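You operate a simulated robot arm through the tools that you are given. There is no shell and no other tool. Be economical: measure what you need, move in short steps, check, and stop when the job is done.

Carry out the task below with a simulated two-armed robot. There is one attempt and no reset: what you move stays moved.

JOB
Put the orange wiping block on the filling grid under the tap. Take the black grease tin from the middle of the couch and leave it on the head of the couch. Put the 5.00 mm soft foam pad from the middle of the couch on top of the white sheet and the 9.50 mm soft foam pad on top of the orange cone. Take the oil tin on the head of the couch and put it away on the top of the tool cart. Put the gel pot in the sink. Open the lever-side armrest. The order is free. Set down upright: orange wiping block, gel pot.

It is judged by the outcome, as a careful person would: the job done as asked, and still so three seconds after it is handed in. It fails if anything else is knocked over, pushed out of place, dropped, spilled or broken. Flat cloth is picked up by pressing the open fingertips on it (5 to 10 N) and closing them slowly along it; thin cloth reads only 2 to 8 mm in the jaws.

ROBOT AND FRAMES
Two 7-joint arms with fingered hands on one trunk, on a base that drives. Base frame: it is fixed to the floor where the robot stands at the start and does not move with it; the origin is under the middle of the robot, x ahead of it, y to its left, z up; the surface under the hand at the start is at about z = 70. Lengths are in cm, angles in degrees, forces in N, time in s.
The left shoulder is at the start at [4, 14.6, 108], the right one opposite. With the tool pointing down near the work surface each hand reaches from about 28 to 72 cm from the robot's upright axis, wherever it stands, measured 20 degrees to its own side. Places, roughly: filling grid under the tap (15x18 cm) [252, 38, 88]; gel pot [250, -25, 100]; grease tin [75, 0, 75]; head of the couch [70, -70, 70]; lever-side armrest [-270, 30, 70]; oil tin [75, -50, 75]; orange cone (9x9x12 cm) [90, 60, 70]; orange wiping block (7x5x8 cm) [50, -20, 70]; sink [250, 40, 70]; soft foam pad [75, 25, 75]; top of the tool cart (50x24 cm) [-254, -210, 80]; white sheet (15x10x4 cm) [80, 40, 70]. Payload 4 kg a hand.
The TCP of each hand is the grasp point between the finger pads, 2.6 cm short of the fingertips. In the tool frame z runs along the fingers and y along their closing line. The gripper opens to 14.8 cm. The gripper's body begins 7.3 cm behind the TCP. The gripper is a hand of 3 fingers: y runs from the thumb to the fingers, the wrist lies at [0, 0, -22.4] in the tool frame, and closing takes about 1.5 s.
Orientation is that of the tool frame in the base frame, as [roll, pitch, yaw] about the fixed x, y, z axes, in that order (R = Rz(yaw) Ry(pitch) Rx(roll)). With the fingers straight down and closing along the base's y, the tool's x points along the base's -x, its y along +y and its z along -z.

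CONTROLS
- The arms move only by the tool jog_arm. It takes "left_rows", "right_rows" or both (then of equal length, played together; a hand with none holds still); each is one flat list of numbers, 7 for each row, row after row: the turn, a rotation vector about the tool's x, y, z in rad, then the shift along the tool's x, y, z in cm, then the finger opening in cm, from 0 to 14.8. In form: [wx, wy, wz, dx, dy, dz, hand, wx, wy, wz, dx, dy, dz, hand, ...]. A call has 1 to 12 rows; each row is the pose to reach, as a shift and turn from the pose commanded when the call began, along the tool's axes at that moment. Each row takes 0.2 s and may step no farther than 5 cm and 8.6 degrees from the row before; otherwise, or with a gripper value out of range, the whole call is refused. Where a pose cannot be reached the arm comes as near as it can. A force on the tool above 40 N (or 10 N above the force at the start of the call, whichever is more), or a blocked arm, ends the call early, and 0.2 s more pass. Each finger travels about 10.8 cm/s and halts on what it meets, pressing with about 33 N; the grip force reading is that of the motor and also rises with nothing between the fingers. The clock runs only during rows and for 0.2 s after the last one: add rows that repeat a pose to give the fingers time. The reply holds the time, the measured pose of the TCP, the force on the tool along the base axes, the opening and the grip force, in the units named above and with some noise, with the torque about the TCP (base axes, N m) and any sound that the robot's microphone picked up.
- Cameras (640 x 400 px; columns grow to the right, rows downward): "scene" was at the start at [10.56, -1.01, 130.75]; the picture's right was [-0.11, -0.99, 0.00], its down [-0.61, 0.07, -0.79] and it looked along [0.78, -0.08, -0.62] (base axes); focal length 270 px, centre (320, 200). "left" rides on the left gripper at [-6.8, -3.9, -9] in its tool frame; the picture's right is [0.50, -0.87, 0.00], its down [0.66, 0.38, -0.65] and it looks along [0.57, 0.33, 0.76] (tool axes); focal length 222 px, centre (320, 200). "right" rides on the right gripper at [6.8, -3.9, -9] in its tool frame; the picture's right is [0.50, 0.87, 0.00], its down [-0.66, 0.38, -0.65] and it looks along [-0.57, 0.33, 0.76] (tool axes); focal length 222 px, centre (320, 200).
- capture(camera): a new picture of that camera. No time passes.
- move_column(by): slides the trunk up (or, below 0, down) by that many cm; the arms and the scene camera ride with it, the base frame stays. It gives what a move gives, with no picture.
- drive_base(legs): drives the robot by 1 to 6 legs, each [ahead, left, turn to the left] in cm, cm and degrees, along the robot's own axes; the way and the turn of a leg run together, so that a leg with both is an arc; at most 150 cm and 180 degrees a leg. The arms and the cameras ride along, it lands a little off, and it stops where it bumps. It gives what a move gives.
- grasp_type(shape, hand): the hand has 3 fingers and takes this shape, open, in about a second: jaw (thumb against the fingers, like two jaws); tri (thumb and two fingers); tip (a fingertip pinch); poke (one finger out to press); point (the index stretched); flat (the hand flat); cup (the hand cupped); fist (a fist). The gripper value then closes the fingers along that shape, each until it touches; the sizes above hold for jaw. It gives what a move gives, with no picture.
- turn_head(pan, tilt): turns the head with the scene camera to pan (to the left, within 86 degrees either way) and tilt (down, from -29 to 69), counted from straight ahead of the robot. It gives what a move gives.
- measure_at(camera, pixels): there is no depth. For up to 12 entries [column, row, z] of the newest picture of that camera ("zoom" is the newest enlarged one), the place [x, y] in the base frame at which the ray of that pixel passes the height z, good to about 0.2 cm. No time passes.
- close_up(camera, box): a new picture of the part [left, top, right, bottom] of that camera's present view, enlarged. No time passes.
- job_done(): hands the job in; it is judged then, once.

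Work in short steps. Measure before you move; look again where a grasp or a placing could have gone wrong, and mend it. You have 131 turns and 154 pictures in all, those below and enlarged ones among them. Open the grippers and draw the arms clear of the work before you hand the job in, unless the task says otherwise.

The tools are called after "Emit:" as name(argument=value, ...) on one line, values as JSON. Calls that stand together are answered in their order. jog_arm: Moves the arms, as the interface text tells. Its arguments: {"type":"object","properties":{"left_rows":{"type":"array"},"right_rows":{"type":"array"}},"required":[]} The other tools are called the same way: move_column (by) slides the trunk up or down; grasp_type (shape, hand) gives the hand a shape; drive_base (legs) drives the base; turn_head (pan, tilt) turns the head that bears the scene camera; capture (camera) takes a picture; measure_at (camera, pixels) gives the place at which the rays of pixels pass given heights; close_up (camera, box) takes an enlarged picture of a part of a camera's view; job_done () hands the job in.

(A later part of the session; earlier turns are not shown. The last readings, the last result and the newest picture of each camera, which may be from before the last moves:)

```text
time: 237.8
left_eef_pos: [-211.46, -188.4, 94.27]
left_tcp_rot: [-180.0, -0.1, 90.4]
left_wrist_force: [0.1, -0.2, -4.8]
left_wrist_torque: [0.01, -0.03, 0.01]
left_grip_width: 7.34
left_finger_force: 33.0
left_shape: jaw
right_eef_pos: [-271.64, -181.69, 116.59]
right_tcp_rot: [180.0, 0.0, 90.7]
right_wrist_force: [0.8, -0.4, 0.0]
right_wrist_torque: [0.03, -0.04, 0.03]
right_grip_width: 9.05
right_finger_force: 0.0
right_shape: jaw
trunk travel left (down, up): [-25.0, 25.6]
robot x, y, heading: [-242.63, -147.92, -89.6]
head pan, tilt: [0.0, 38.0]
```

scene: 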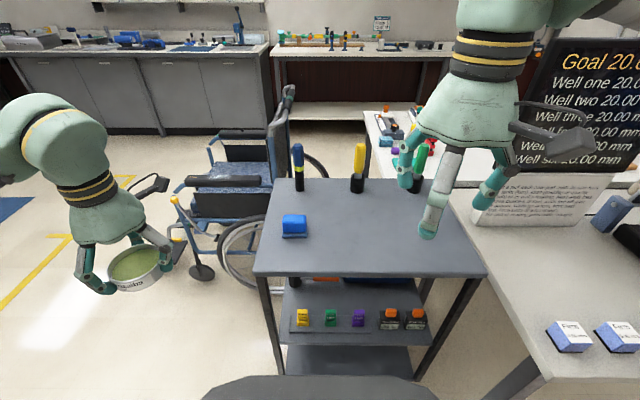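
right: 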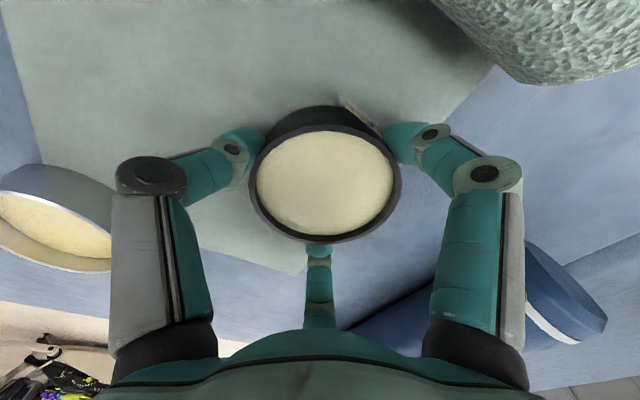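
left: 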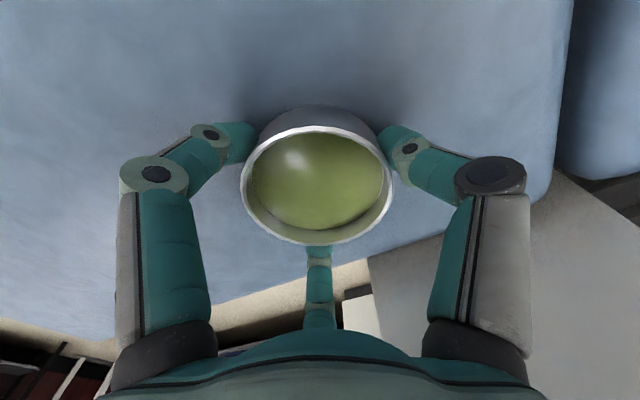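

I shift the base 5 cm right and swing the left hand with the tin above (-247.5,-205).

Emit:
drive_base(legs=[[0, -5, 0]])

Emit:
jog_arm(left_rows=[0, 0, 0, -1, -2, 0, 6, 0, 0, 0, -2.5, -5, 0, 6, 0, 0, 0, -4.5, -8.5, 0, 6, 0, 0, 0, -6.5, -12, 0, 6, 0, 0, 0, -8.5, -15.5, 0, 6, 0, 0, 0, -10.5, -19, 0, 6, 0, 0, 0, -12, -22.5, 0, 6, 0, 0, 0, -14, -26, 0, 6, 0, 0, 0, -16, -29, 0, 6, 0, 0, 0, -16.6, -30.5, 0, 6, 0, 0, 0, -16.6, -30.5, 0, 6])

Emit:
capture(camera="scene")

Emit:
capture(camera="left")

```text
time: 238.7
left_eef_pos: [-216.07, -188.32, 94.17]
left_tcp_rot: [-179.8, -0.1, 90.5]
left_wrist_force: [0.4, -0.1, -3.8]
left_wrist_torque: [-0.02, 0.05, 0.0]
left_grip_width: 7.35
left_finger_force: 33.0
left_shape: jaw
right_eef_pos: [-276.04, -181.83, 116.76]
right_tcp_rot: [-179.8, 0.1, 90.7]
right_wrist_force: [0.0, -0.8, -0.6]
right_wrist_torque: [-0.04, -0.03, -0.01]
right_grip_width: 9.07
right_finger_force: 0.0
right_shape: jaw
trunk travel left (down, up): [-25.0, 25.6]
robot x, y, heading: [-247.83, -148.04, -89.4]
head pan, tilt: [0.0, 38.0]
```

```text
time: 241.1
left_eef_pos: [-246.5, -205.14, 94.66]
left_tcp_rot: [-179.9, -0.1, 90.6]
left_wrist_force: [0.3, 0.2, -4.0]
left_wrist_torque: [0.0, 0.02, -0.01]
left_grip_width: 7.34
left_finger_force: 33.2
left_shape: jaw
right_eef_pos: [-276.32, -181.97, 116.54]
right_tcp_rot: [-180.0, 0.0, 90.8]
right_wrist_force: [0.0, -0.4, -0.6]
right_wrist_torque: [0.02, 0.03, 0.01]
right_grip_width: 9.05
right_finger_force: 0.0
right_shape: jaw
trunk travel left (down, up): [-25.0, 25.6]
robot x, y, heading: [-247.97, -147.61, -89.3]
head pan, tilt: [0.0, 38.0]
```

```text
36 pictures are left
```

scene: 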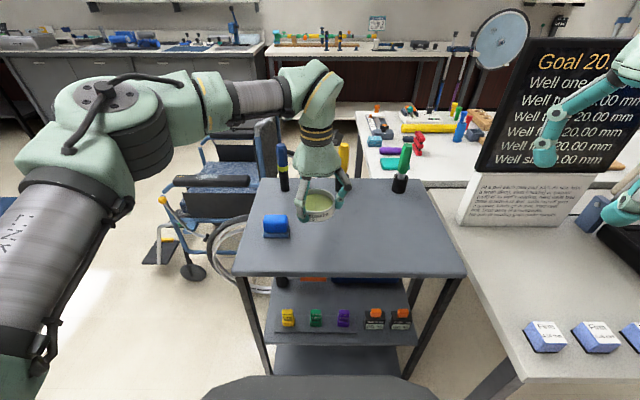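

```text
35 pictures are left
```

left: 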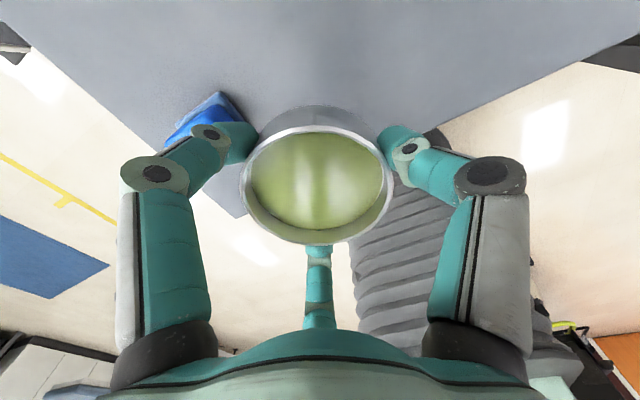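

The spot below is free; I move 4 cm further from the blue box and lower to contact near z≈83.

Emit:
jog_arm(left_rows=[0, 0, 0, -0.5, -2, 1, 6, 0, 0, 0, -1, -4, 3, 6, 0, 0, 0, -1, -4, 5.5, 6, 0, 0, 0, -1, -4, 8, 6, 0, 0, 0, -1, -4, 9.5, 6, 0, 0, 0, -1, -4, 10.2, 6, 0, 0, 0, -1, -4, 10.6, 6, 0, 0, 0, -1, -4, 11, 6, 0, 0, 0, -1, -4, 11.2, 6, 0, 0, 0, -1, -4, 11.4, 6])

Emit:
close_up(camera="scene", box=[220, 130, 420, 290])

```text
time: 243.3
left_eef_pos: [-250.43, -206.1, 83.22]
left_tcp_rot: [-179.8, 0.3, 90.5]
left_wrist_force: [0.8, -1.0, 17.3]
left_wrist_torque: [0.04, 0.01, 0.04]
left_grip_width: 7.3
left_finger_force: 32.7
left_shape: jaw
right_eef_pos: [-276.46, -181.67, 116.63]
right_tcp_rot: [179.9, 0.2, 90.7]
right_wrist_force: [1.0, 0.2, 0.6]
right_wrist_torque: [0.01, -0.02, -0.01]
right_grip_width: 9.05
right_finger_force: 0.1
right_shape: jaw
trunk travel left (down, up): [-25.0, 25.6]
robot x, y, heading: [-247.59, -148.07, -89.7]
head pan, tilt: [0.0, 38.0]
```

```text
2.50 times, centred on (320, 210) of scene
```

zoom: 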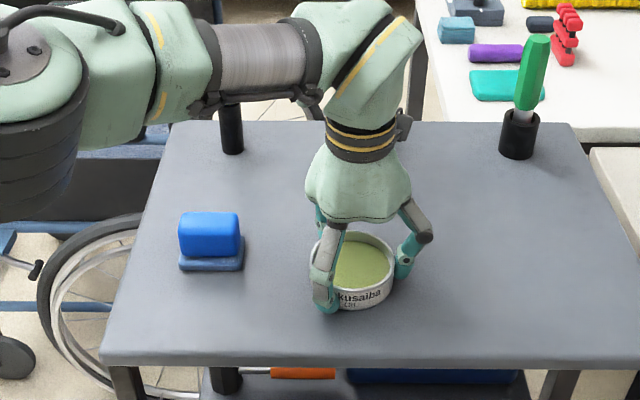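

Firm contact (17 N). I relieve, open, rise, and swing the hand back the way it came.

Emit:
jog_arm(left_rows=[0, 0, 0, 0, 0, -0.15, 6, 0, 0, 0, 0, 0, -0.15, 7.5, 0, 0, 0, 0, 0, -0.15, 9, 0, 0, 0, 0, 0, -0.15, 10, 0, 0, 0, 0, 0, -0.15, 11, 0, 0, 0, 0, 0, -0.15, 11, 0, 0, 0, 0, 0, -4, 11, 0, 0, 0, 0, 0, -8, 11, 0, 0, 0, 0, 0, -12, 11, 0, 0, 0, 3, 2, -14, 11, 0, 0, 0, 7, 4, -14, 11, 0, 0, 0, 11, 6, -14, 10])

Emit:
capture(camera="scene")

```text
time: 245.9
left_eef_pos: [-244.65, -194.8, 96.7]
left_tcp_rot: [-180.0, 0.0, 90.5]
left_wrist_force: [-0.3, 0.2, -0.4]
left_wrist_torque: [0.02, 0.01, -0.02]
left_grip_width: 10.05
left_finger_force: 0.1
left_shape: jaw
right_eef_pos: [-276.34, -181.75, 116.55]
right_tcp_rot: [-179.9, 0.0, 90.7]
right_wrist_force: [0.6, 0.1, 0.0]
right_wrist_torque: [-0.01, -0.02, -0.03]
right_grip_width: 9.07
right_finger_force: 0.1
right_shape: jaw
trunk travel left (down, up): [-25.0, 25.6]
robot x, y, heading: [-247.77, -148.22, -89.7]
head pan, tilt: [0.0, 38.0]
```

```text
33 pictures are left
```

scene: 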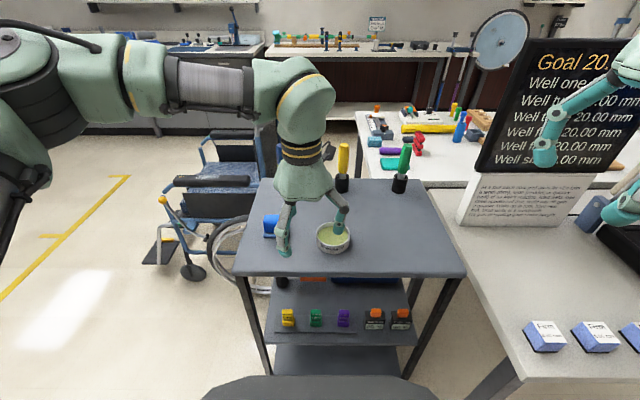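

The tin stands on the cart. I back away and drive round to view the recumbent trainer from its side.

Emit:
drive_base(legs=[[-45, 0, 0], [0, 80, 0], [0, 0, -90], [0, -125, 0]])

Emit:
turn_head(pan=0, tilt=35)

Emit:
capture(camera="scene")

```text
time: 262.3
left_eef_pos: [-213.26, 20.65, 96.86]
left_tcp_rot: [-179.9, -0.1, -0.7]
left_wrist_force: [-0.7, 0.6, -0.2]
left_wrist_torque: [0.01, 0.01, 0.0]
left_grip_width: 10.05
left_finger_force: 0.0
left_shape: jaw
right_eef_pos: [-199.4, 52.16, 116.53]
right_tcp_rot: [180.0, 0.1, -0.4]
right_wrist_force: [0.7, 0.6, -0.4]
right_wrist_torque: [0.02, 0.03, -0.01]
right_grip_width: 9.06
right_finger_force: 0.0
right_shape: jaw
trunk travel left (down, up): [-25.0, 25.6]
robot x, y, heading: [-166.75, 23.2, 179.4]
head pan, tilt: [0.0, 38.0]
```

```text
time: 262.9
left_eef_pos: [-213.21, 20.66, 96.7]
left_tcp_rot: [-179.9, 0.0, -0.6]
left_wrist_force: [0.7, 0.7, 0.1]
left_wrist_torque: [0.02, -0.02, -0.04]
left_grip_width: 10.06
left_finger_force: 0.0
left_shape: jaw
right_eef_pos: [-199.4, 52.18, 116.6]
right_tcp_rot: [179.9, 0.0, -0.4]
right_wrist_force: [-0.1, 0.0, 0.4]
right_wrist_torque: [0.0, -0.01, -0.03]
right_grip_width: 9.05
right_finger_force: 0.1
right_shape: jaw
trunk travel left (down, up): [-25.0, 25.6]
robot x, y, heading: [-166.62, 22.66, 179.3]
head pan, tilt: [0.0, 35.0]
```

```text
32 pictures are left
```

scene: 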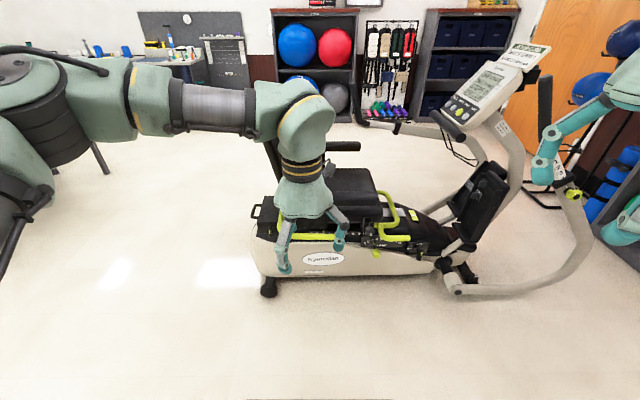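

The left hand hides the seat; I move it to the left and look again.

Emit:
jog_arm(left_rows=[0, 0, 0, 1, 4, 0, 10, 0, 0, 0, 2, 8, 0, 10, 0, 0, 0, 3, 12, 0, 10, 0, 0, 0, 4, 16, 0, 10, 0, 0, 0, 5, 20, 0, 10, 0, 0, 0, 6, 24, 0, 10])

Emit:
close_up(camera="scene", box=[220, 100, 460, 300])

```text
time: 264.3
left_eef_pos: [-207.28, -3.5, 97.11]
left_tcp_rot: [-179.9, -0.1, -0.7]
left_wrist_force: [0.5, 0.5, -0.3]
left_wrist_torque: [0.01, 0.04, 0.01]
left_grip_width: 10.03
left_finger_force: 0.0
left_shape: jaw
right_eef_pos: [-199.26, 52.02, 116.73]
right_tcp_rot: [-180.0, 0.1, -0.4]
right_wrist_force: [-0.8, 1.1, -0.3]
right_wrist_torque: [-0.01, -0.02, 0.02]
right_grip_width: 9.06
right_finger_force: 0.0
right_shape: jaw
trunk travel left (down, up): [-25.0, 25.6]
robot x, y, heading: [-166.13, 22.99, 179.6]
head pan, tilt: [0.0, 35.0]
```

```text
2.00 times, centred on (340, 200) of scene
```

zoom: 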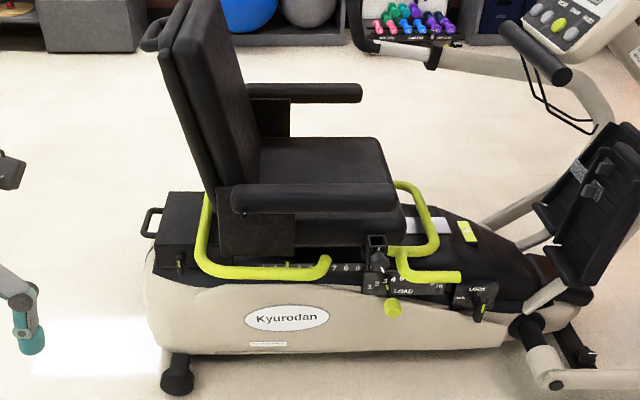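

The lever side is the near side; its armrest has a pivot at the rear (zoom 242,212), so it flips up. I measure points on it at several heights, and capture a right-hand view for cross-checking.

Emit:
measure_at(camera="zoom", pixels=[[397, 188, 70], [397, 188, 66], [397, 188, 74], [392, 183, 70], [235, 190, 70], [242, 212, 68], [400, 210, 67], [290, 150, 66], [362, 88, 70], [320, 268, 55], [400, 235, 60]])

Emit:
close_up(camera="scene", box=[310, 160, 410, 240])

```text
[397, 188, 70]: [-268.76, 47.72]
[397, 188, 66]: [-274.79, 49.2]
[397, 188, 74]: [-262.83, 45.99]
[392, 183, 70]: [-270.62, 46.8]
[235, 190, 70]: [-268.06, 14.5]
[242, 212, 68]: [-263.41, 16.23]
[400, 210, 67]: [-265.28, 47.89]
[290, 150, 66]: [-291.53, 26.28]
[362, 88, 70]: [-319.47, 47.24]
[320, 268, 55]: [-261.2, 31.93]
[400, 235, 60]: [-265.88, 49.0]
```

```text
5.00 times, centred on (360, 200) of scene
```

zoom: 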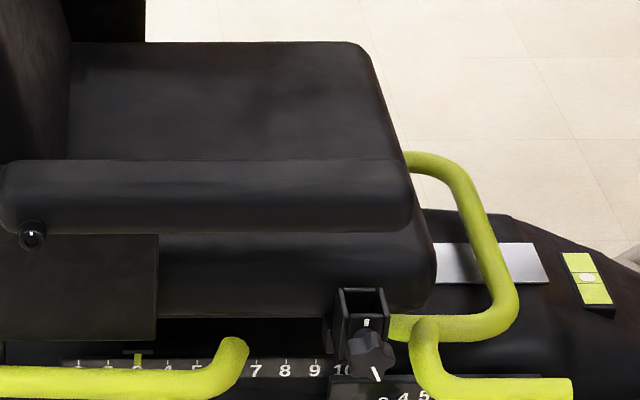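

The armrest runs from y≈15 (pivot) to y≈48, with its top near z≈67 and outer edge near x≈-263. I plan to straddle its front with the right hand held horizontally and swing it up about the pivot; first I drive closer and lower the trunk.

Emit:
drive_base(legs=[[24, 0, 0.4]])

Emit:
move_column(by=-20)

Emit:
jog_arm(right_rows=[0.0806, -0.0806, -0.0806, -2.25, 0.8, 1.2, 9, 0.1612, -0.1612, -0.1612, -4.5, 1.7, 2.4, 9, 0.2418, -0.2418, -0.2418, -6.75, 2.5, 3.6, 9, 0.3224, -0.3224, -0.3224, -9, 3.3, 4.9, 9, 0.403, -0.403, -0.403, -11.25, 4.2, 6.1, 9, 0.4836, -0.4836, -0.4836, -13.5, 5, 7.3, 9, 0.5642, -0.5642, -0.5642, -15.75, 5.8, 8.5, 9, 0.6448, -0.6448, -0.6448, -18, 6.7, 9.7, 9, 0.7254, -0.7254, -0.7254, -20.25, 7.5, 11, 9, 0.806, -0.806, -0.806, -22.5, 8.3, 12.2, 9, 0.8866, -0.8866, -0.8866, -24.75, 9.2, 13.4, 9, 0.9672, -0.9672, -0.9672, -27, 10, 14.6, 9])

Emit:
capture(camera="scene")

```text
time: 266.1
left_eef_pos: [-231.34, -3.69, 97.02]
left_tcp_rot: [-179.9, -0.1, 0.1]
left_wrist_force: [-0.3, -0.1, -0.2]
left_wrist_torque: [0.0, -0.01, -0.01]
left_grip_width: 10.04
left_finger_force: 0.1
left_shape: jaw
right_eef_pos: [-224.02, 51.84, 116.57]
right_tcp_rot: [180.0, 0.1, 0.2]
right_wrist_force: [0.9, -0.7, 0.4]
right_wrist_torque: [0.03, 0.03, -0.01]
right_grip_width: 9.07
right_finger_force: 0.0
right_shape: jaw
trunk travel left (down, up): [-25.0, 25.6]
robot x, y, heading: [-190.57, 22.71, -179.8]
head pan, tilt: [0.0, 35.0]
```

```text
time: 268.3
left_eef_pos: [-231.42, -3.73, 76.92]
left_tcp_rot: [-179.9, -0.1, -0.1]
left_wrist_force: [0.5, 0.6, 0.2]
left_wrist_torque: [0.0, 0.0, 0.01]
left_grip_width: 10.04
left_finger_force: 0.1
left_shape: jaw
right_eef_pos: [-223.95, 51.85, 96.44]
right_tcp_rot: [-180.0, 0.1, 0.3]
right_wrist_force: [-0.1, -1.2, 0.0]
right_wrist_torque: [-0.01, -0.03, -0.02]
right_grip_width: 9.04
right_finger_force: 0.2
right_shape: jaw
trunk travel left (down, up): [-5.0, 45.6]
robot x, y, heading: [-191.01, 23.05, -179.8]
head pan, tilt: [0.0, 35.0]
```

```text
time: 270.9
left_eef_pos: [-231.36, -3.79, 76.71]
left_tcp_rot: [-179.9, -0.1, 0.1]
left_wrist_force: [0.5, 0.4, -0.5]
left_wrist_torque: [-0.02, -0.02, -0.01]
left_grip_width: 10.05
left_finger_force: 0.0
left_shape: jaw
right_eef_pos: [-252.24, 38.57, 85.77]
right_tcp_rot: [-107.0, 11.6, 73.4]
right_wrist_force: [-0.2, -0.3, 0.2]
right_wrist_torque: [-0.02, 0.01, -0.02]
right_grip_width: 9.04
right_finger_force: 0.2
right_shape: jaw
right hand out of reach, approached as far as the arm can: row 11, 12
trunk travel left (down, up): [-5.0, 45.6]
robot x, y, heading: [-190.56, 23.18, -179.9]
head pan, tilt: [0.0, 35.0]
```

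```text
29 pictures are left
```

scene: 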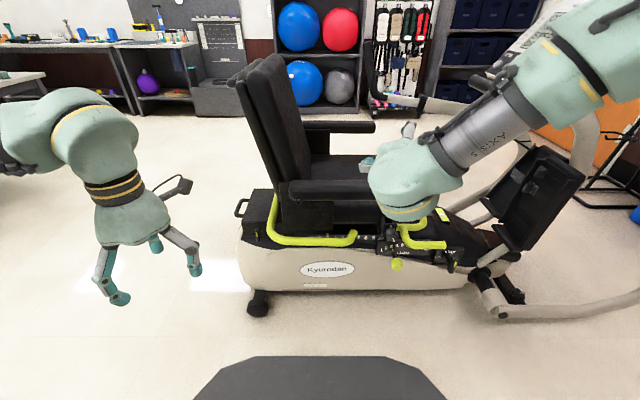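

The orientation is already close (fingers 17° down). From this lower viewpoint I enlarge the armrest to triangulate its height.

Emit:
close_up(camera="scene", box=[260, 150, 420, 250])

Emit:
capture(camera="right")

```text
4.00 times, centred on (340, 200) of scene
```

zoom: 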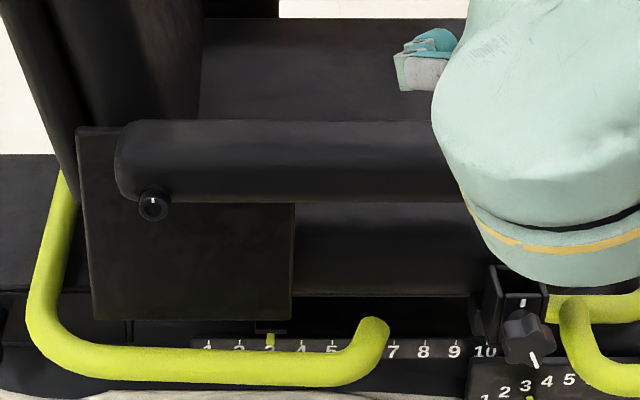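

```text
27 pictures are left
```

right: 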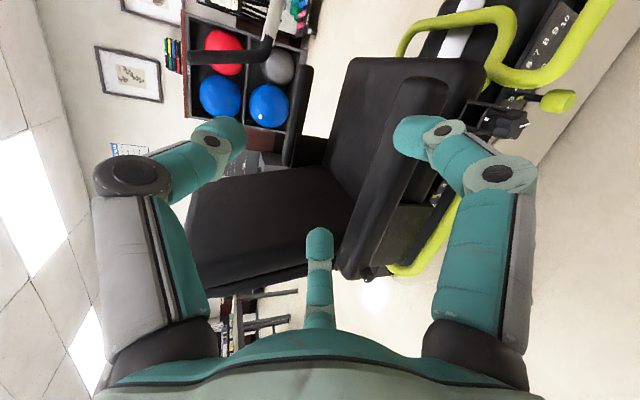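

The right camera shows the near armrest as the dark bar from (345,270) to (425,85). I measure the pivot knob and the bar's ends at candidate heights.

Emit:
measure_at(camera="scene", pixels=[[298.25, 200.75, 60], [298.25, 200.75, 64], [298.25, 200.75, 68], [291, 182, 64], [291, 182, 68], [291, 182, 72]])

Emit:
measure_at(camera="right", pixels=[[398, 85, 64], [398, 85, 68], [445, 85, 64], [445, 85, 68], [340, 268, 68], [375, 278, 68], [372, 190, 68], [405, 200, 68]])

```text
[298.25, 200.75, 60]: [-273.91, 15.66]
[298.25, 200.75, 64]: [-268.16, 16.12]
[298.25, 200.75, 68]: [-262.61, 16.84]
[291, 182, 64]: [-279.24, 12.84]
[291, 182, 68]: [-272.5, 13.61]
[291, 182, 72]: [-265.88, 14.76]
```

```text
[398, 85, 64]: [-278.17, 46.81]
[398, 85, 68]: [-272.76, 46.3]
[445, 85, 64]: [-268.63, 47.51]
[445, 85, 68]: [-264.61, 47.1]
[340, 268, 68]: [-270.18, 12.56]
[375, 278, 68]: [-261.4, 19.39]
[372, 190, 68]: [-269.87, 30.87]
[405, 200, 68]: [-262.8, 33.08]
```

Combining views, the armrest spans about x -270…-264.5 and z 65…70. I back the base 8 cm for elbow room, finish turning the hand level, and bring it to the height z≈67 in front of the bar.

Emit:
drive_base(legs=[[-8, 0, 0]])

Emit:
jog_arm(right_rows=[0.044, -0.043, -0.04, 0.66, 2.6, 1.9, 10, 0.088, -0.086, -0.081, 1.3, 5.2, 3.8, 11, 0.132, -0.128, -0.121, 2, 7.9, 5.7, 11, 0.176, -0.171, -0.161, 2.65, 10.5, 7.6, 11, 0.22, -0.214, -0.202, 3.3, 13.1, 9.5, 11, 0.264, -0.257, -0.242, 3.98, 15.7, 11.4, 11, 0.264, -0.257, -0.242, 3.98, 15.7, 11.4, 11])

Emit:
capture(camera="right")

Emit:
capture(camera="scene")

```text
time: 271.9
left_eef_pos: [-223.17, -3.73, 76.94]
left_tcp_rot: [-179.9, 0.0, -0.1]
left_wrist_force: [0.5, -0.4, -0.1]
left_wrist_torque: [0.02, 0.04, -0.02]
left_grip_width: 10.05
left_finger_force: 0.0
left_shape: jaw
right_eef_pos: [-244.01, 38.55, 85.79]
right_tcp_rot: [-106.9, 11.5, 73.6]
right_wrist_force: [0.9, 0.9, 0.6]
right_wrist_torque: [-0.03, -0.02, 0.02]
right_grip_width: 9.04
right_finger_force: 0.1
right_shape: jaw
trunk travel left (down, up): [-5.0, 45.6]
robot x, y, heading: [-182.29, 23.14, -179.7]
head pan, tilt: [0.0, 35.0]
```

```text
time: 273.5
left_eef_pos: [-223.11, -3.75, 76.94]
left_tcp_rot: [-179.8, 0.1, 0.0]
left_wrist_force: [0.4, 0.2, 0.5]
left_wrist_torque: [-0.01, 0.0, 0.03]
left_grip_width: 10.03
left_finger_force: 0.0
left_shape: jaw
right_eef_pos: [-263.55, 24.34, 71.72]
right_tcp_rot: [-104.6, -1.8, 91.3]
right_wrist_force: [26.9, 1.4, -0.8]
right_wrist_torque: [-0.02, -1.15, -0.13]
right_grip_width: 11.41
right_finger_force: 0.0
right_shape: jaw
right hand out of reach, approached as far as the arm can: row 1, 2, 3, 4, 5, 6, 7
trunk travel left (down, up): [-5.0, 45.6]
robot x, y, heading: [-182.62, 23.2, -180.0]
head pan, tilt: [0.0, 35.0]
stopped in row 7 (right hand): the force on the tool passed its limit at 113 N (the readings are from after the stop); the commanded pose is now the measured one
```

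```text
26 pictures are left
```

right: 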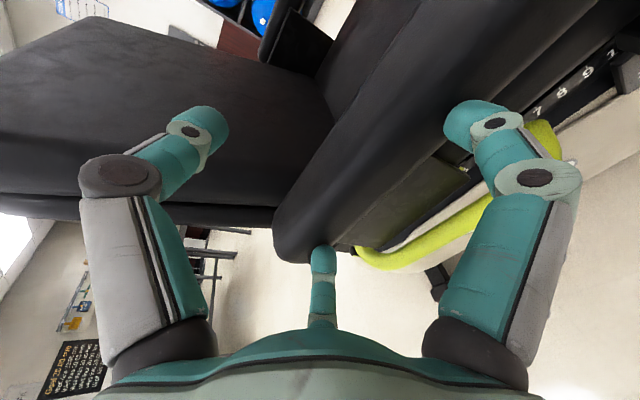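

```text
25 pictures are left
```

scene: 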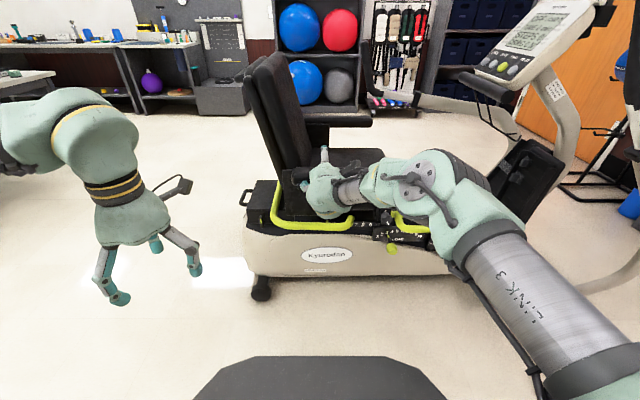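

The arm drifted and pressed on the armrest's side (113 N, stopped). The picture shows the bar undisturbed between the fingers. I back the hand straight out first.

Emit:
jog_arm(right_rows=[0, 0, 0, 0, 0, -2, 11, 0, 0, 0, 0, 0, -5, 11, 0, 0, 0, 0, 0, -8, 11, 0, 0, 0, 0, 0, -11, 11, 0, 0, 0, 0, 0, -11, 11])

Emit:
close_up(camera="scene", box=[220, 40, 500, 310])

```text
time: 274.7
left_eef_pos: [-223.22, -3.78, 76.87]
left_tcp_rot: [-179.9, 0.0, 0.0]
left_wrist_force: [-0.3, 1.6, 0.4]
left_wrist_torque: [0.02, -0.01, -0.01]
left_grip_width: 10.05
left_finger_force: 0.1
left_shape: jaw
right_eef_pos: [-254.52, 22.11, 76.81]
right_tcp_rot: [-105.4, -2.0, 90.3]
right_wrist_force: [0.8, 0.3, -0.4]
right_wrist_torque: [0.02, 0.0, 0.02]
right_grip_width: 11.03
right_finger_force: 0.0
right_shape: jaw
right hand out of reach, approached as far as the arm can: row 1, 2, 3, 4, 5
trunk travel left (down, up): [-5.0, 45.6]
robot x, y, heading: [-182.59, 22.95, -179.6]
head pan, tilt: [0.0, 35.0]
```

```text
1.48 times, centred on (360, 175) of scene
```

zoom: 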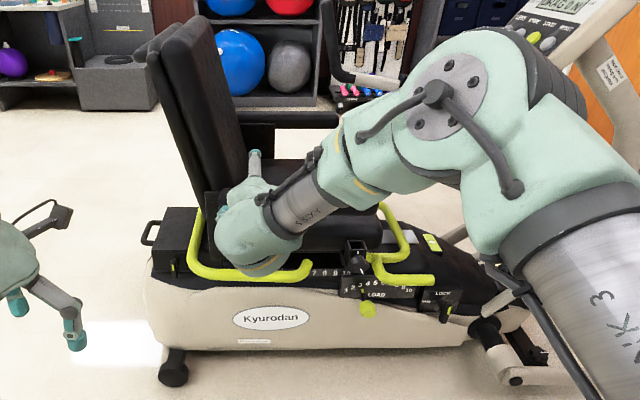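

The arm is fine in this posture, so I shift the whole base 18 cm to the right instead, which brings the hand to y≈40, and lower the trunk by 4.5.

Emit:
drive_base(legs=[[0, -18, 0]])

Emit:
move_column(by=-4.5)

Emit:
jog_arm(right_rows=[0, 0, 0, 0, 1.2, 0, 11, 0, 0, 0, 0, 2.4, 0, 11, 0, 0, 0, 0, 3.6, 0, 11, 0, 0, 0, 0, 5, 0, 11, 0, 0, 0, 0, 5, 0, 11])

Emit:
capture(camera="right")

Emit:
capture(camera="scene")

```text
time: 276.1
left_eef_pos: [-223.26, 13.86, 77.03]
left_tcp_rot: [180.0, -0.1, 0.1]
left_wrist_force: [0.4, 0.5, -0.7]
left_wrist_torque: [-0.01, -0.01, -0.01]
left_grip_width: 10.04
left_finger_force: 0.0
left_shape: jaw
right_eef_pos: [-254.74, 39.67, 76.69]
right_tcp_rot: [-105.4, -2.0, 90.4]
right_wrist_force: [-0.6, -0.2, 0.5]
right_wrist_torque: [-0.01, 0.01, 0.0]
right_grip_width: 11.01
right_finger_force: 0.0
right_shape: jaw
trunk travel left (down, up): [-5.0, 45.6]
robot x, y, heading: [-182.65, 40.58, -179.7]
head pan, tilt: [0.0, 35.0]
```

```text
time: 277.0
left_eef_pos: [-223.2, 13.69, 72.52]
left_tcp_rot: [-179.9, -0.1, 0.0]
left_wrist_force: [0.0, 0.4, -0.2]
left_wrist_torque: [0.0, 0.05, -0.03]
left_grip_width: 10.04
left_finger_force: 0.1
left_shape: jaw
right_eef_pos: [-254.65, 39.55, 72.47]
right_tcp_rot: [-105.3, -2.0, 90.4]
right_wrist_force: [-0.2, -0.8, -0.1]
right_wrist_torque: [-0.03, -0.01, -0.01]
right_grip_width: 11.03
right_finger_force: 0.1
right_shape: jaw
trunk travel left (down, up): [-0.5, 50.1]
robot x, y, heading: [-182.83, 40.46, -179.6]
head pan, tilt: [0.0, 35.0]
```

```text
time: 278.2
left_eef_pos: [-223.29, 13.74, 72.65]
left_tcp_rot: [-179.8, -0.1, 0.1]
left_wrist_force: [-1.0, -0.5, -0.2]
left_wrist_torque: [0.05, 0.0, 0.02]
left_grip_width: 10.03
left_finger_force: 0.0
left_shape: jaw
right_eef_pos: [-254.34, 38.1, 69.24]
right_tcp_rot: [-106.3, -2.3, 89.9]
right_wrist_force: [0.0, 0.0, 0.5]
right_wrist_torque: [0.0, 0.01, 0.01]
right_grip_width: 11.04
right_finger_force: 0.0
right_shape: jaw
right hand out of reach, approached as far as the arm can: row 1, 2, 3, 4, 5
trunk travel left (down, up): [-0.5, 50.1]
robot x, y, heading: [-182.7, 40.84, -179.7]
head pan, tilt: [0.0, 35.0]
```

```text
23 pictures are left
```

right: 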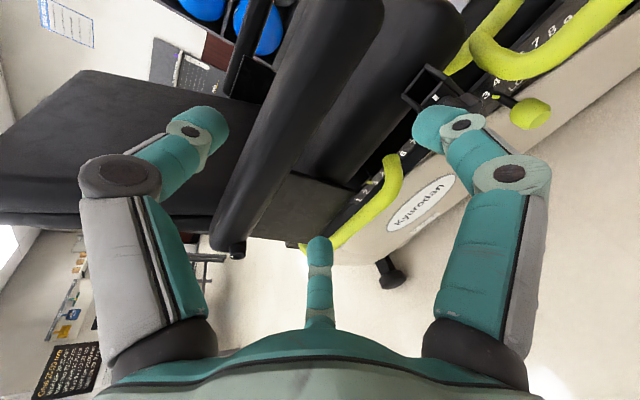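

```text
22 pictures are left
```

scene: 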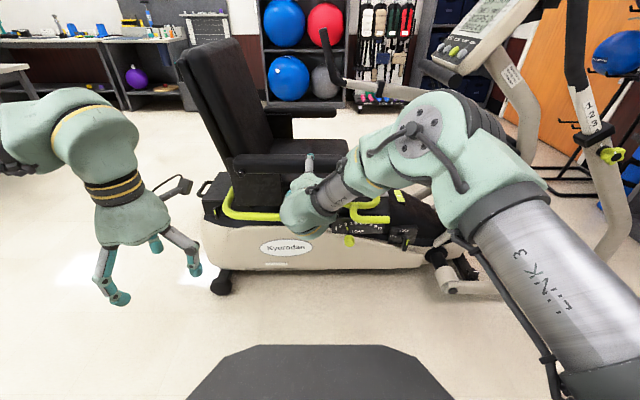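

The bar runs (225,240)–(340,10) in the hand view; I need about 3 cm lower. I allow the fingers to tilt 10° further down and jog lower.

Emit:
jog_arm(right_rows=[-0.06, 0, 0, 0.5, 1.3, 0, 11, -0.12, 0, 0, 1, 2.6, 0, 11, -0.17, 0, 0, 1.5, 4, 0, 11, -0.17, 0, 0, 1.5, 4, 0, 11])

Emit:
capture(camera="right")

```text
time: 279.2
left_eef_pos: [-223.19, 13.81, 72.55]
left_tcp_rot: [-179.9, -0.1, 0.1]
left_wrist_force: [-0.4, -0.3, -1.5]
left_wrist_torque: [0.02, 0.01, -0.01]
left_grip_width: 10.05
left_finger_force: 0.1
left_shape: jaw
right_eef_pos: [-253.25, 39.66, 65.38]
right_tcp_rot: [-115.1, -2.1, 90.5]
right_wrist_force: [0.2, -1.0, 0.8]
right_wrist_torque: [-0.01, -0.01, 0.0]
right_grip_width: 11.03
right_finger_force: 0.1
right_shape: jaw
trunk travel left (down, up): [-0.5, 50.1]
robot x, y, heading: [-182.45, 40.96, -179.6]
head pan, tilt: [0.0, 35.0]
```

```text
21 pictures are left
```

right: 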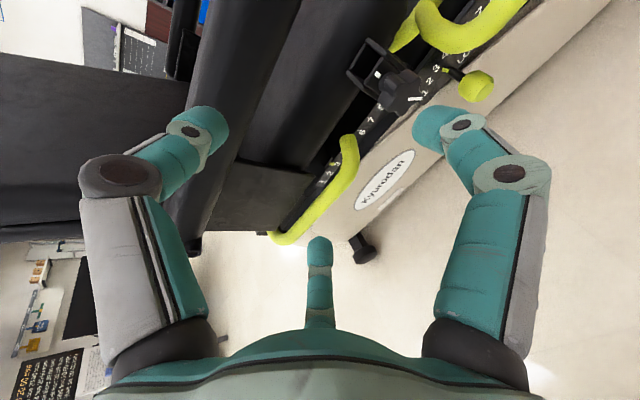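

Now the hand is at z=65.4 and reachable. I open to 14 and drive 12.5 cm ahead so the two lower fingers slide under the bar and the thumb passes above it.

Emit:
jog_arm(right_rows=[0, 0, 0, 0, 0, 0, 12, 0, 0, 0, 0, 0, 0, 13, 0, 0, 0, 0, 0, 0, 14, 0, 0, 0, 0, 0, 0, 14])

Emit:
drive_base(legs=[[12, 0, 0]])

Emit:
capture(camera="right")

Emit:
close_up(camera="scene", box=[150, 20, 430, 300])

```text
time: 280.2
left_eef_pos: [-223.29, 13.79, 72.51]
left_tcp_rot: [-179.9, 0.0, 0.2]
left_wrist_force: [1.0, -0.3, 0.5]
left_wrist_torque: [-0.03, -0.03, 0.01]
left_grip_width: 10.04
left_finger_force: 0.1
left_shape: jaw
right_eef_pos: [-253.34, 39.77, 65.39]
right_tcp_rot: [-115.0, -2.0, 90.4]
right_wrist_force: [-0.7, -0.1, 0.5]
right_wrist_torque: [0.0, -0.02, 0.03]
right_grip_width: 13.97
right_finger_force: 0.1
right_shape: jaw
trunk travel left (down, up): [-0.5, 50.1]
robot x, y, heading: [-182.85, 40.48, -179.6]
head pan, tilt: [0.0, 35.0]
```

```text
time: 281.5
left_eef_pos: [-235.34, 13.57, 72.54]
left_tcp_rot: [-179.9, -0.2, 0.1]
left_wrist_force: [0.2, 0.1, -0.2]
left_wrist_torque: [-0.02, -0.02, 0.0]
left_grip_width: 10.03
left_finger_force: 0.0
left_shape: jaw
right_eef_pos: [-265.48, 39.53, 65.32]
right_tcp_rot: [-115.2, -1.9, 90.5]
right_wrist_force: [-0.3, -0.1, 0.2]
right_wrist_torque: [-0.03, -0.03, 0.0]
right_grip_width: 13.99
right_finger_force: 0.0
right_shape: jaw
trunk travel left (down, up): [-0.5, 50.1]
robot x, y, heading: [-194.54, 40.47, -179.4]
head pan, tilt: [0.0, 35.0]
```

```text
20 pictures are left
```

right: 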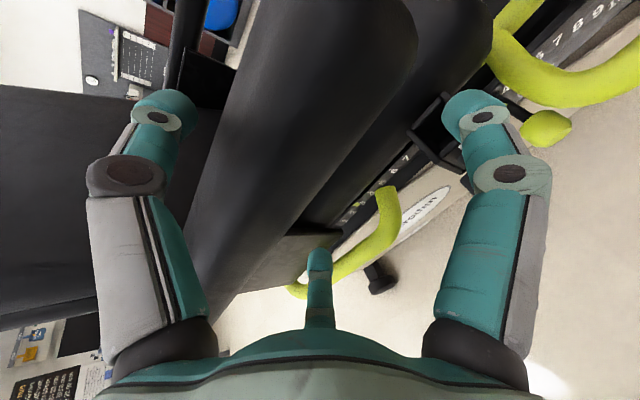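

```text
1.43 times, centred on (290, 160) of scene
```

zoom: 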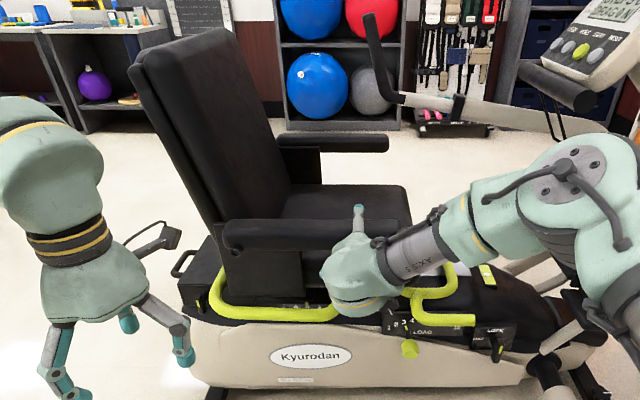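

The bar lies between thumb and lower fingers without contact. I advance 2.5 cm more for better purchase, then raise the trunk 3 cm and read the force.

Emit:
drive_base(legs=[[2.5, 0, 0]])

Emit:
move_column(by=3)

Emit:
capture(camera="right")

```text
time: 282.3
left_eef_pos: [-237.75, 13.58, 72.48]
left_tcp_rot: [-179.8, 0.0, 0.3]
left_wrist_force: [0.4, 0.5, -0.1]
left_wrist_torque: [-0.01, -0.02, -0.02]
left_grip_width: 10.03
left_finger_force: 0.1
left_shape: jaw
right_eef_pos: [-267.93, 39.54, 65.33]
right_tcp_rot: [-115.2, -2.1, 90.5]
right_wrist_force: [-0.4, -0.4, 0.0]
right_wrist_torque: [-0.03, -0.01, 0.0]
right_grip_width: 13.98
right_finger_force: 0.2
right_shape: jaw
trunk travel left (down, up): [-0.5, 50.1]
robot x, y, heading: [-197.14, 40.35, -179.8]
head pan, tilt: [0.0, 35.0]
```

```text
time: 283.0
left_eef_pos: [-237.61, 13.62, 75.38]
left_tcp_rot: [-179.8, -0.1, 0.2]
left_wrist_force: [0.2, -0.5, -0.3]
left_wrist_torque: [-0.02, 0.0, 0.0]
left_grip_width: 10.06
left_finger_force: 0.1
left_shape: jaw
right_eef_pos: [-267.83, 39.4, 68.22]
right_tcp_rot: [-115.2, -2.1, 90.5]
right_wrist_force: [3.2, -0.5, -6.2]
right_wrist_torque: [-0.01, 0.09, -0.08]
right_grip_width: 14.01
right_finger_force: 0.0
right_shape: jaw
trunk travel left (down, up): [-3.5, 47.1]
robot x, y, heading: [-197.2, 40.45, -179.5]
head pan, tilt: [0.0, 35.0]
```

```text
18 pictures are left
```

right: 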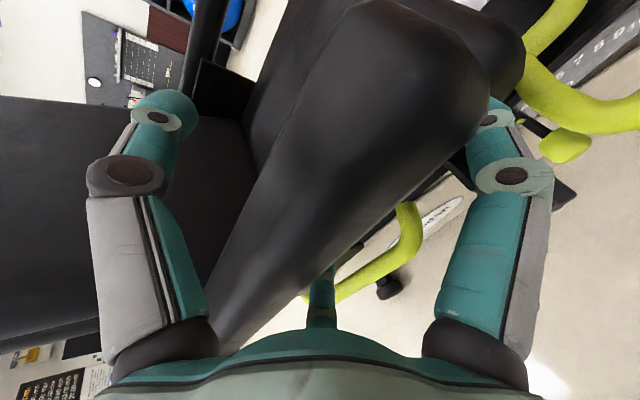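

The bar follows the hand (6 N of weight). I now swing it up along the arc about the pivot, rolling the hand with it, 20° first.

Emit:
jog_arm(right_rows=[0, 0.037, -0.079, -0.35, -1.75, -0.85, 14, 0, 0.074, -0.158, -0.9, -3.5, -1.65, 14, 0, 0.11, -0.237, -1.6, -5.3, -2.5, 14, 0, 0.147, -0.316, -2.5, -7.06, -3.3, 14, 0, 0.147, -0.316, -2.5, -7.06, -3.3, 14])

Emit:
capture(camera="scene")

```text
time: 284.2
left_eef_pos: [-237.7, 13.63, 75.56]
left_tcp_rot: [-180.0, -0.1, 0.2]
left_wrist_force: [0.1, -1.1, 0.1]
left_wrist_torque: [-0.02, 0.03, 0.02]
left_grip_width: 10.01
left_finger_force: 0.1
left_shape: jaw
right_eef_pos: [-267.8, 37.05, 76.03]
right_tcp_rot: [-115.1, -22.0, 90.5]
right_wrist_force: [5.3, 8.4, -4.1]
right_wrist_torque: [0.2, 0.04, 0.24]
right_grip_width: 14.02
right_finger_force: 0.0
right_shape: jaw
trunk travel left (down, up): [-3.5, 47.1]
robot x, y, heading: [-196.64, 40.63, -179.4]
head pan, tilt: [0.0, 35.0]
```

```text
17 pictures are left
```

scene: 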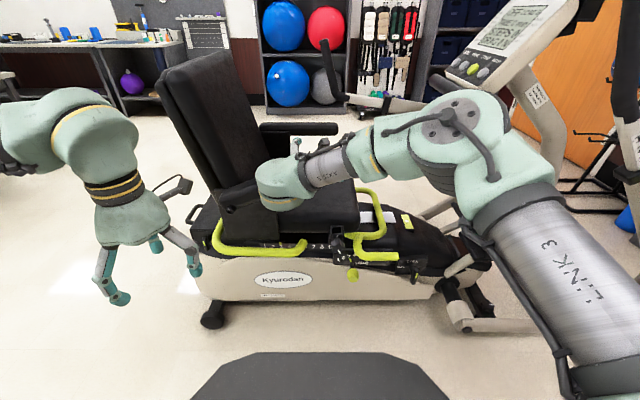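

The bar is rising with the hand. I continue the arc by another 25°.

Emit:
jog_arm(right_rows=[0, 0.046, -0.099, -0.55, -2.3, -1.07, 14, 0, 0.092, -0.198, -1.29, -4.58, -2.13, 14, 0, 0.137, -0.296, -2.4, -6.7, -3.1, 14, 0, 0.183, -0.395, -3.7, -8.75, -4.06, 14, 0, 0.183, -0.395, -3.7, -8.75, -4.06, 14])

Emit:
capture(camera="scene")

```text
time: 285.4
left_eef_pos: [-237.56, 13.72, 75.45]
left_tcp_rot: [-179.9, 0.0, 0.4]
left_wrist_force: [-0.8, 0.9, 0.2]
left_wrist_torque: [0.02, 0.01, -0.02]
left_grip_width: 10.05
left_finger_force: 0.1
left_shape: jaw
right_eef_pos: [-267.81, 29.79, 83.58]
right_tcp_rot: [-115.2, -47.0, 90.8]
right_wrist_force: [4.0, 8.2, -1.5]
right_wrist_torque: [0.39, -0.07, 0.21]
right_grip_width: 13.99
right_finger_force: 0.0
right_shape: jaw
trunk travel left (down, up): [-3.5, 47.1]
robot x, y, heading: [-196.93, 40.2, -179.5]
head pan, tilt: [0.0, 35.0]
```

```text
16 pictures are left
```

scene: 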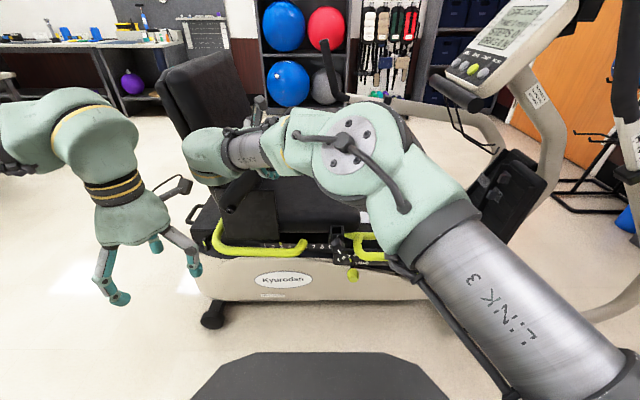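

About 45° now. The same motion in the tool frame continues the arc; I repeat it for 25° more.

Emit:
jog_arm(right_rows=[0, 0.046, -0.099, -0.55, -2.3, -1.07, 14, 0, 0.092, -0.198, -1.33, -4.56, -2.12, 14, 0, 0.137, -0.296, -2.45, -6.7, -3.1, 14, 0, 0.183, -0.395, -3.75, -8.76, -4.06, 14, 0, 0.183, -0.395, -3.75, -8.76, -4.06, 14])

Emit:
capture(camera="scene")

```text
time: 286.6
left_eef_pos: [-237.68, 13.64, 75.41]
left_tcp_rot: [-180.0, -0.1, 0.3]
left_wrist_force: [0.0, -0.5, -0.1]
left_wrist_torque: [0.01, 0.02, 0.01]
left_grip_width: 10.03
left_finger_force: 0.0
left_shape: jaw
right_eef_pos: [-264.88, 29.13, 86.79]
right_tcp_rot: [-115.9, -66.1, 91.9]
right_wrist_force: [2.1, 0.5, -5.3]
right_wrist_torque: [-0.34, 0.1, -0.14]
right_grip_width: 13.98
right_finger_force: 0.1
right_shape: jaw
right hand out of reach, approached as far as the arm can: row 1, 2, 3, 4, 5
trunk travel left (down, up): [-3.5, 47.1]
robot x, y, heading: [-196.84, 40.64, -179.5]
head pan, tilt: [0.0, 35.0]
```

```text
15 pictures are left
```

scene: 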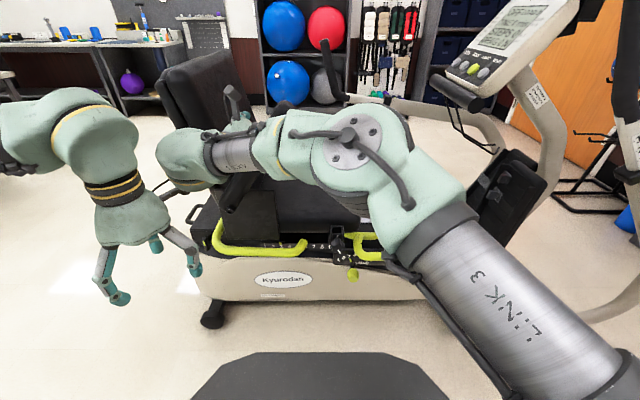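

The arm is at its limit sideways, so I push on with the base: raise the trunk 1.5 cm and drive 9 cm to the left.

Emit:
move_column(by=1.5)

Emit:
drive_base(legs=[[0, 9, 0]])

Emit:
capture(camera="scene")

Emit:
capture(camera="right")

```text
time: 287.2
left_eef_pos: [-237.75, 13.64, 76.92]
left_tcp_rot: [-179.9, -0.1, 0.2]
left_wrist_force: [0.6, 0.9, -0.2]
left_wrist_torque: [0.0, -0.02, 0.04]
left_grip_width: 10.06
left_finger_force: 0.1
left_shape: jaw
right_eef_pos: [-264.94, 28.99, 88.39]
right_tcp_rot: [-115.8, -66.0, 91.7]
right_wrist_force: [0.7, 0.2, -0.2]
right_wrist_torque: [-0.01, -0.01, -0.01]
right_grip_width: 13.99
right_finger_force: 0.1
right_shape: jaw
trunk travel left (down, up): [-5.0, 45.6]
robot x, y, heading: [-197.04, 40.29, -179.5]
head pan, tilt: [0.0, 35.0]
```

```text
time: 288.4
left_eef_pos: [-237.56, 4.49, 76.81]
left_tcp_rot: [-179.8, 0.0, 0.2]
left_wrist_force: [-0.4, 0.3, -0.3]
left_wrist_torque: [0.08, 0.02, -0.03]
left_grip_width: 10.04
left_finger_force: 0.0
left_shape: jaw
right_eef_pos: [-264.91, 19.95, 88.46]
right_tcp_rot: [-115.7, -66.1, 91.7]
right_wrist_force: [7.8, -1.5, 2.0]
right_wrist_torque: [-0.06, -0.69, -0.11]
right_grip_width: 14.01
right_finger_force: 0.0
right_shape: jaw
trunk travel left (down, up): [-5.0, 45.6]
robot x, y, heading: [-196.82, 31.62, -179.8]
head pan, tilt: [0.0, 35.0]
```

```text
14 pictures are left
```

scene: 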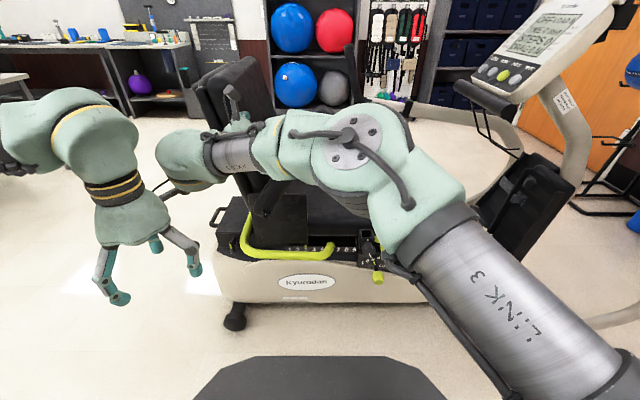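

```text
13 pictures are left
```

right: 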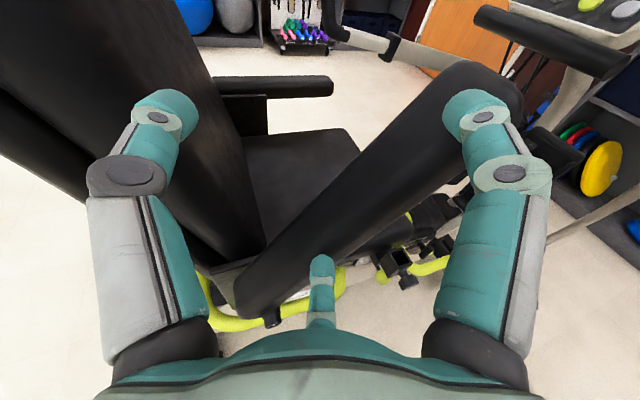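

The fingers slipped out along x and now sit beside the bar, which seems to stay at roughly 40°. I back the base off 9 cm and look at whether the bar holds.

Emit:
drive_base(legs=[[-10, 0, 0]])

Emit:
capture(camera="right")

```text
time: 289.5
left_eef_pos: [-227.71, 4.53, 77.0]
left_tcp_rot: [-180.0, 0.0, 0.2]
left_wrist_force: [0.5, 0.6, -0.7]
left_wrist_torque: [-0.03, 0.03, 0.05]
left_grip_width: 10.05
left_finger_force: 0.0
left_shape: jaw
right_eef_pos: [-254.79, 20.02, 88.48]
right_tcp_rot: [-115.6, -66.0, 91.6]
right_wrist_force: [-0.3, 0.1, -0.8]
right_wrist_torque: [0.02, -0.02, -0.01]
right_grip_width: 14.01
right_finger_force: 0.1
right_shape: jaw
trunk travel left (down, up): [-5.0, 45.6]
robot x, y, heading: [-187.18, 31.7, -179.8]
head pan, tilt: [0.0, 35.0]
```

```text
12 pictures are left
```

right: 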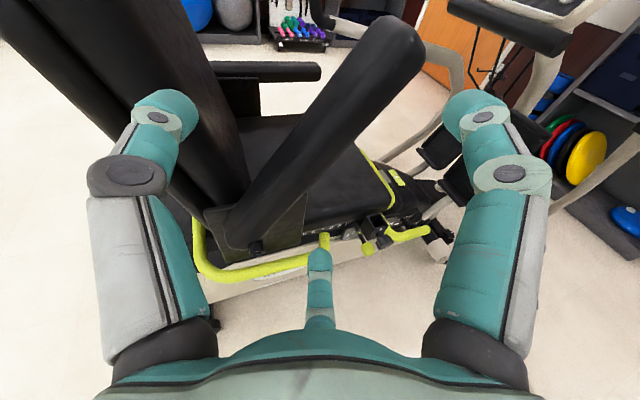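

The bar holds itself at about 50°. I'll push it the rest of the way from its underside with the closed fingers: close the hand, lower 4.5 cm, go right 22 cm, then ahead 11.5 cm.

Emit:
jog_arm(right_rows=[0, 0, 0, 0, 0, 0, 10, 0, 0, 0, 0, 0, 0, 6, 0, 0, 0, 0, 0, 0, 2, 0, 0, 0, 0, 0, 0, 0.5, 0, 0, 0, 0, 0, 0, 0.5, 0, 0, 0, 0, 0, 0, 0.5, 0, 0, 0, 0, 0, 0, 0.5])

Emit:
drive_base(legs=[[0, -22, 0]])

Emit:
move_column(by=-4.5)

Emit:
drive_base(legs=[[11.5, 0, 0]])

Emit:
capture(camera="right")

```text
time: 291.1
left_eef_pos: [-227.73, 4.64, 76.95]
left_tcp_rot: [-179.9, -0.2, 0.2]
left_wrist_force: [0.9, -0.4, -0.3]
left_wrist_torque: [-0.02, 0.03, -0.01]
left_grip_width: 10.04
left_finger_force: 0.0
left_shape: jaw
right_eef_pos: [-255.07, 19.99, 88.39]
right_tcp_rot: [-115.8, -66.0, 91.8]
right_wrist_force: [0.2, 0.1, -0.6]
right_wrist_torque: [0.03, -0.01, -0.01]
right_grip_width: 0.55
right_finger_force: 0.0
right_shape: jaw
trunk travel left (down, up): [-5.0, 45.6]
robot x, y, heading: [-186.97, 31.46, -179.6]
head pan, tilt: [0.0, 35.0]
```

```text
time: 292.8
left_eef_pos: [-227.97, 26.34, 76.88]
left_tcp_rot: [180.0, -0.1, 0.1]
left_wrist_force: [-0.2, -1.1, 0.4]
left_wrist_torque: [-0.01, -0.02, 0.04]
left_grip_width: 10.07
left_finger_force: 0.1
left_shape: jaw
right_eef_pos: [-255.19, 41.8, 88.37]
right_tcp_rot: [-115.7, -65.9, 91.6]
right_wrist_force: [0.1, -0.2, -0.2]
right_wrist_torque: [-0.04, 0.0, 0.0]
right_grip_width: 0.5
right_finger_force: 0.1
right_shape: jaw
trunk travel left (down, up): [-5.0, 45.6]
robot x, y, heading: [-187.2, 52.92, -179.9]
head pan, tilt: [0.0, 35.0]
```

```text
time: 293.6
left_eef_pos: [-227.98, 26.27, 72.46]
left_tcp_rot: [-179.9, 0.0, 0.1]
left_wrist_force: [-0.1, -0.4, 0.2]
left_wrist_torque: [0.01, -0.02, 0.0]
left_grip_width: 10.04
left_finger_force: 0.0
left_shape: jaw
right_eef_pos: [-255.15, 41.79, 84.03]
right_tcp_rot: [-115.8, -65.9, 91.7]
right_wrist_force: [0.6, 0.7, 0.3]
right_wrist_torque: [0.03, 0.03, 0.04]
right_grip_width: 0.55
right_finger_force: 0.0
right_shape: jaw
trunk travel left (down, up): [-0.5, 50.1]
robot x, y, heading: [-186.95, 53.29, -179.6]
head pan, tilt: [0.0, 35.0]
```

```text
time: 294.9
left_eef_pos: [-239.63, 26.2, 72.38]
left_tcp_rot: [-179.9, -0.1, 0.2]
left_wrist_force: [-0.8, 1.0, -1.5]
left_wrist_torque: [0.0, -0.03, 0.02]
left_grip_width: 10.04
left_finger_force: 0.0
left_shape: jaw
right_eef_pos: [-266.69, 41.79, 83.87]
right_tcp_rot: [-115.9, -66.0, 91.9]
right_wrist_force: [0.0, 0.6, -0.2]
right_wrist_torque: [0.02, 0.04, 0.05]
right_grip_width: 0.55
right_finger_force: 0.1
right_shape: jaw
trunk travel left (down, up): [-0.5, 50.1]
robot x, y, heading: [-198.86, 53.03, -179.8]
head pan, tilt: [0.0, 35.0]
```

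```text
11 pictures are left
```

right: 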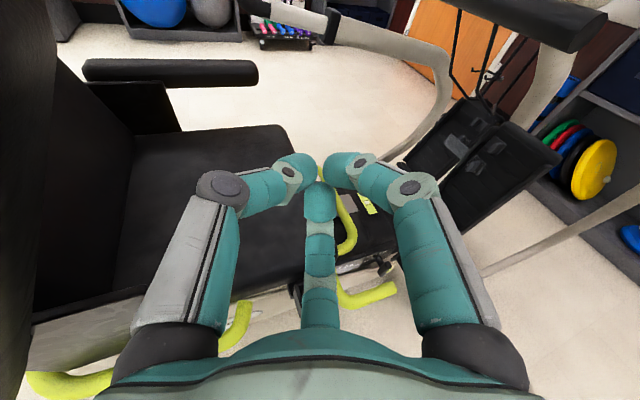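

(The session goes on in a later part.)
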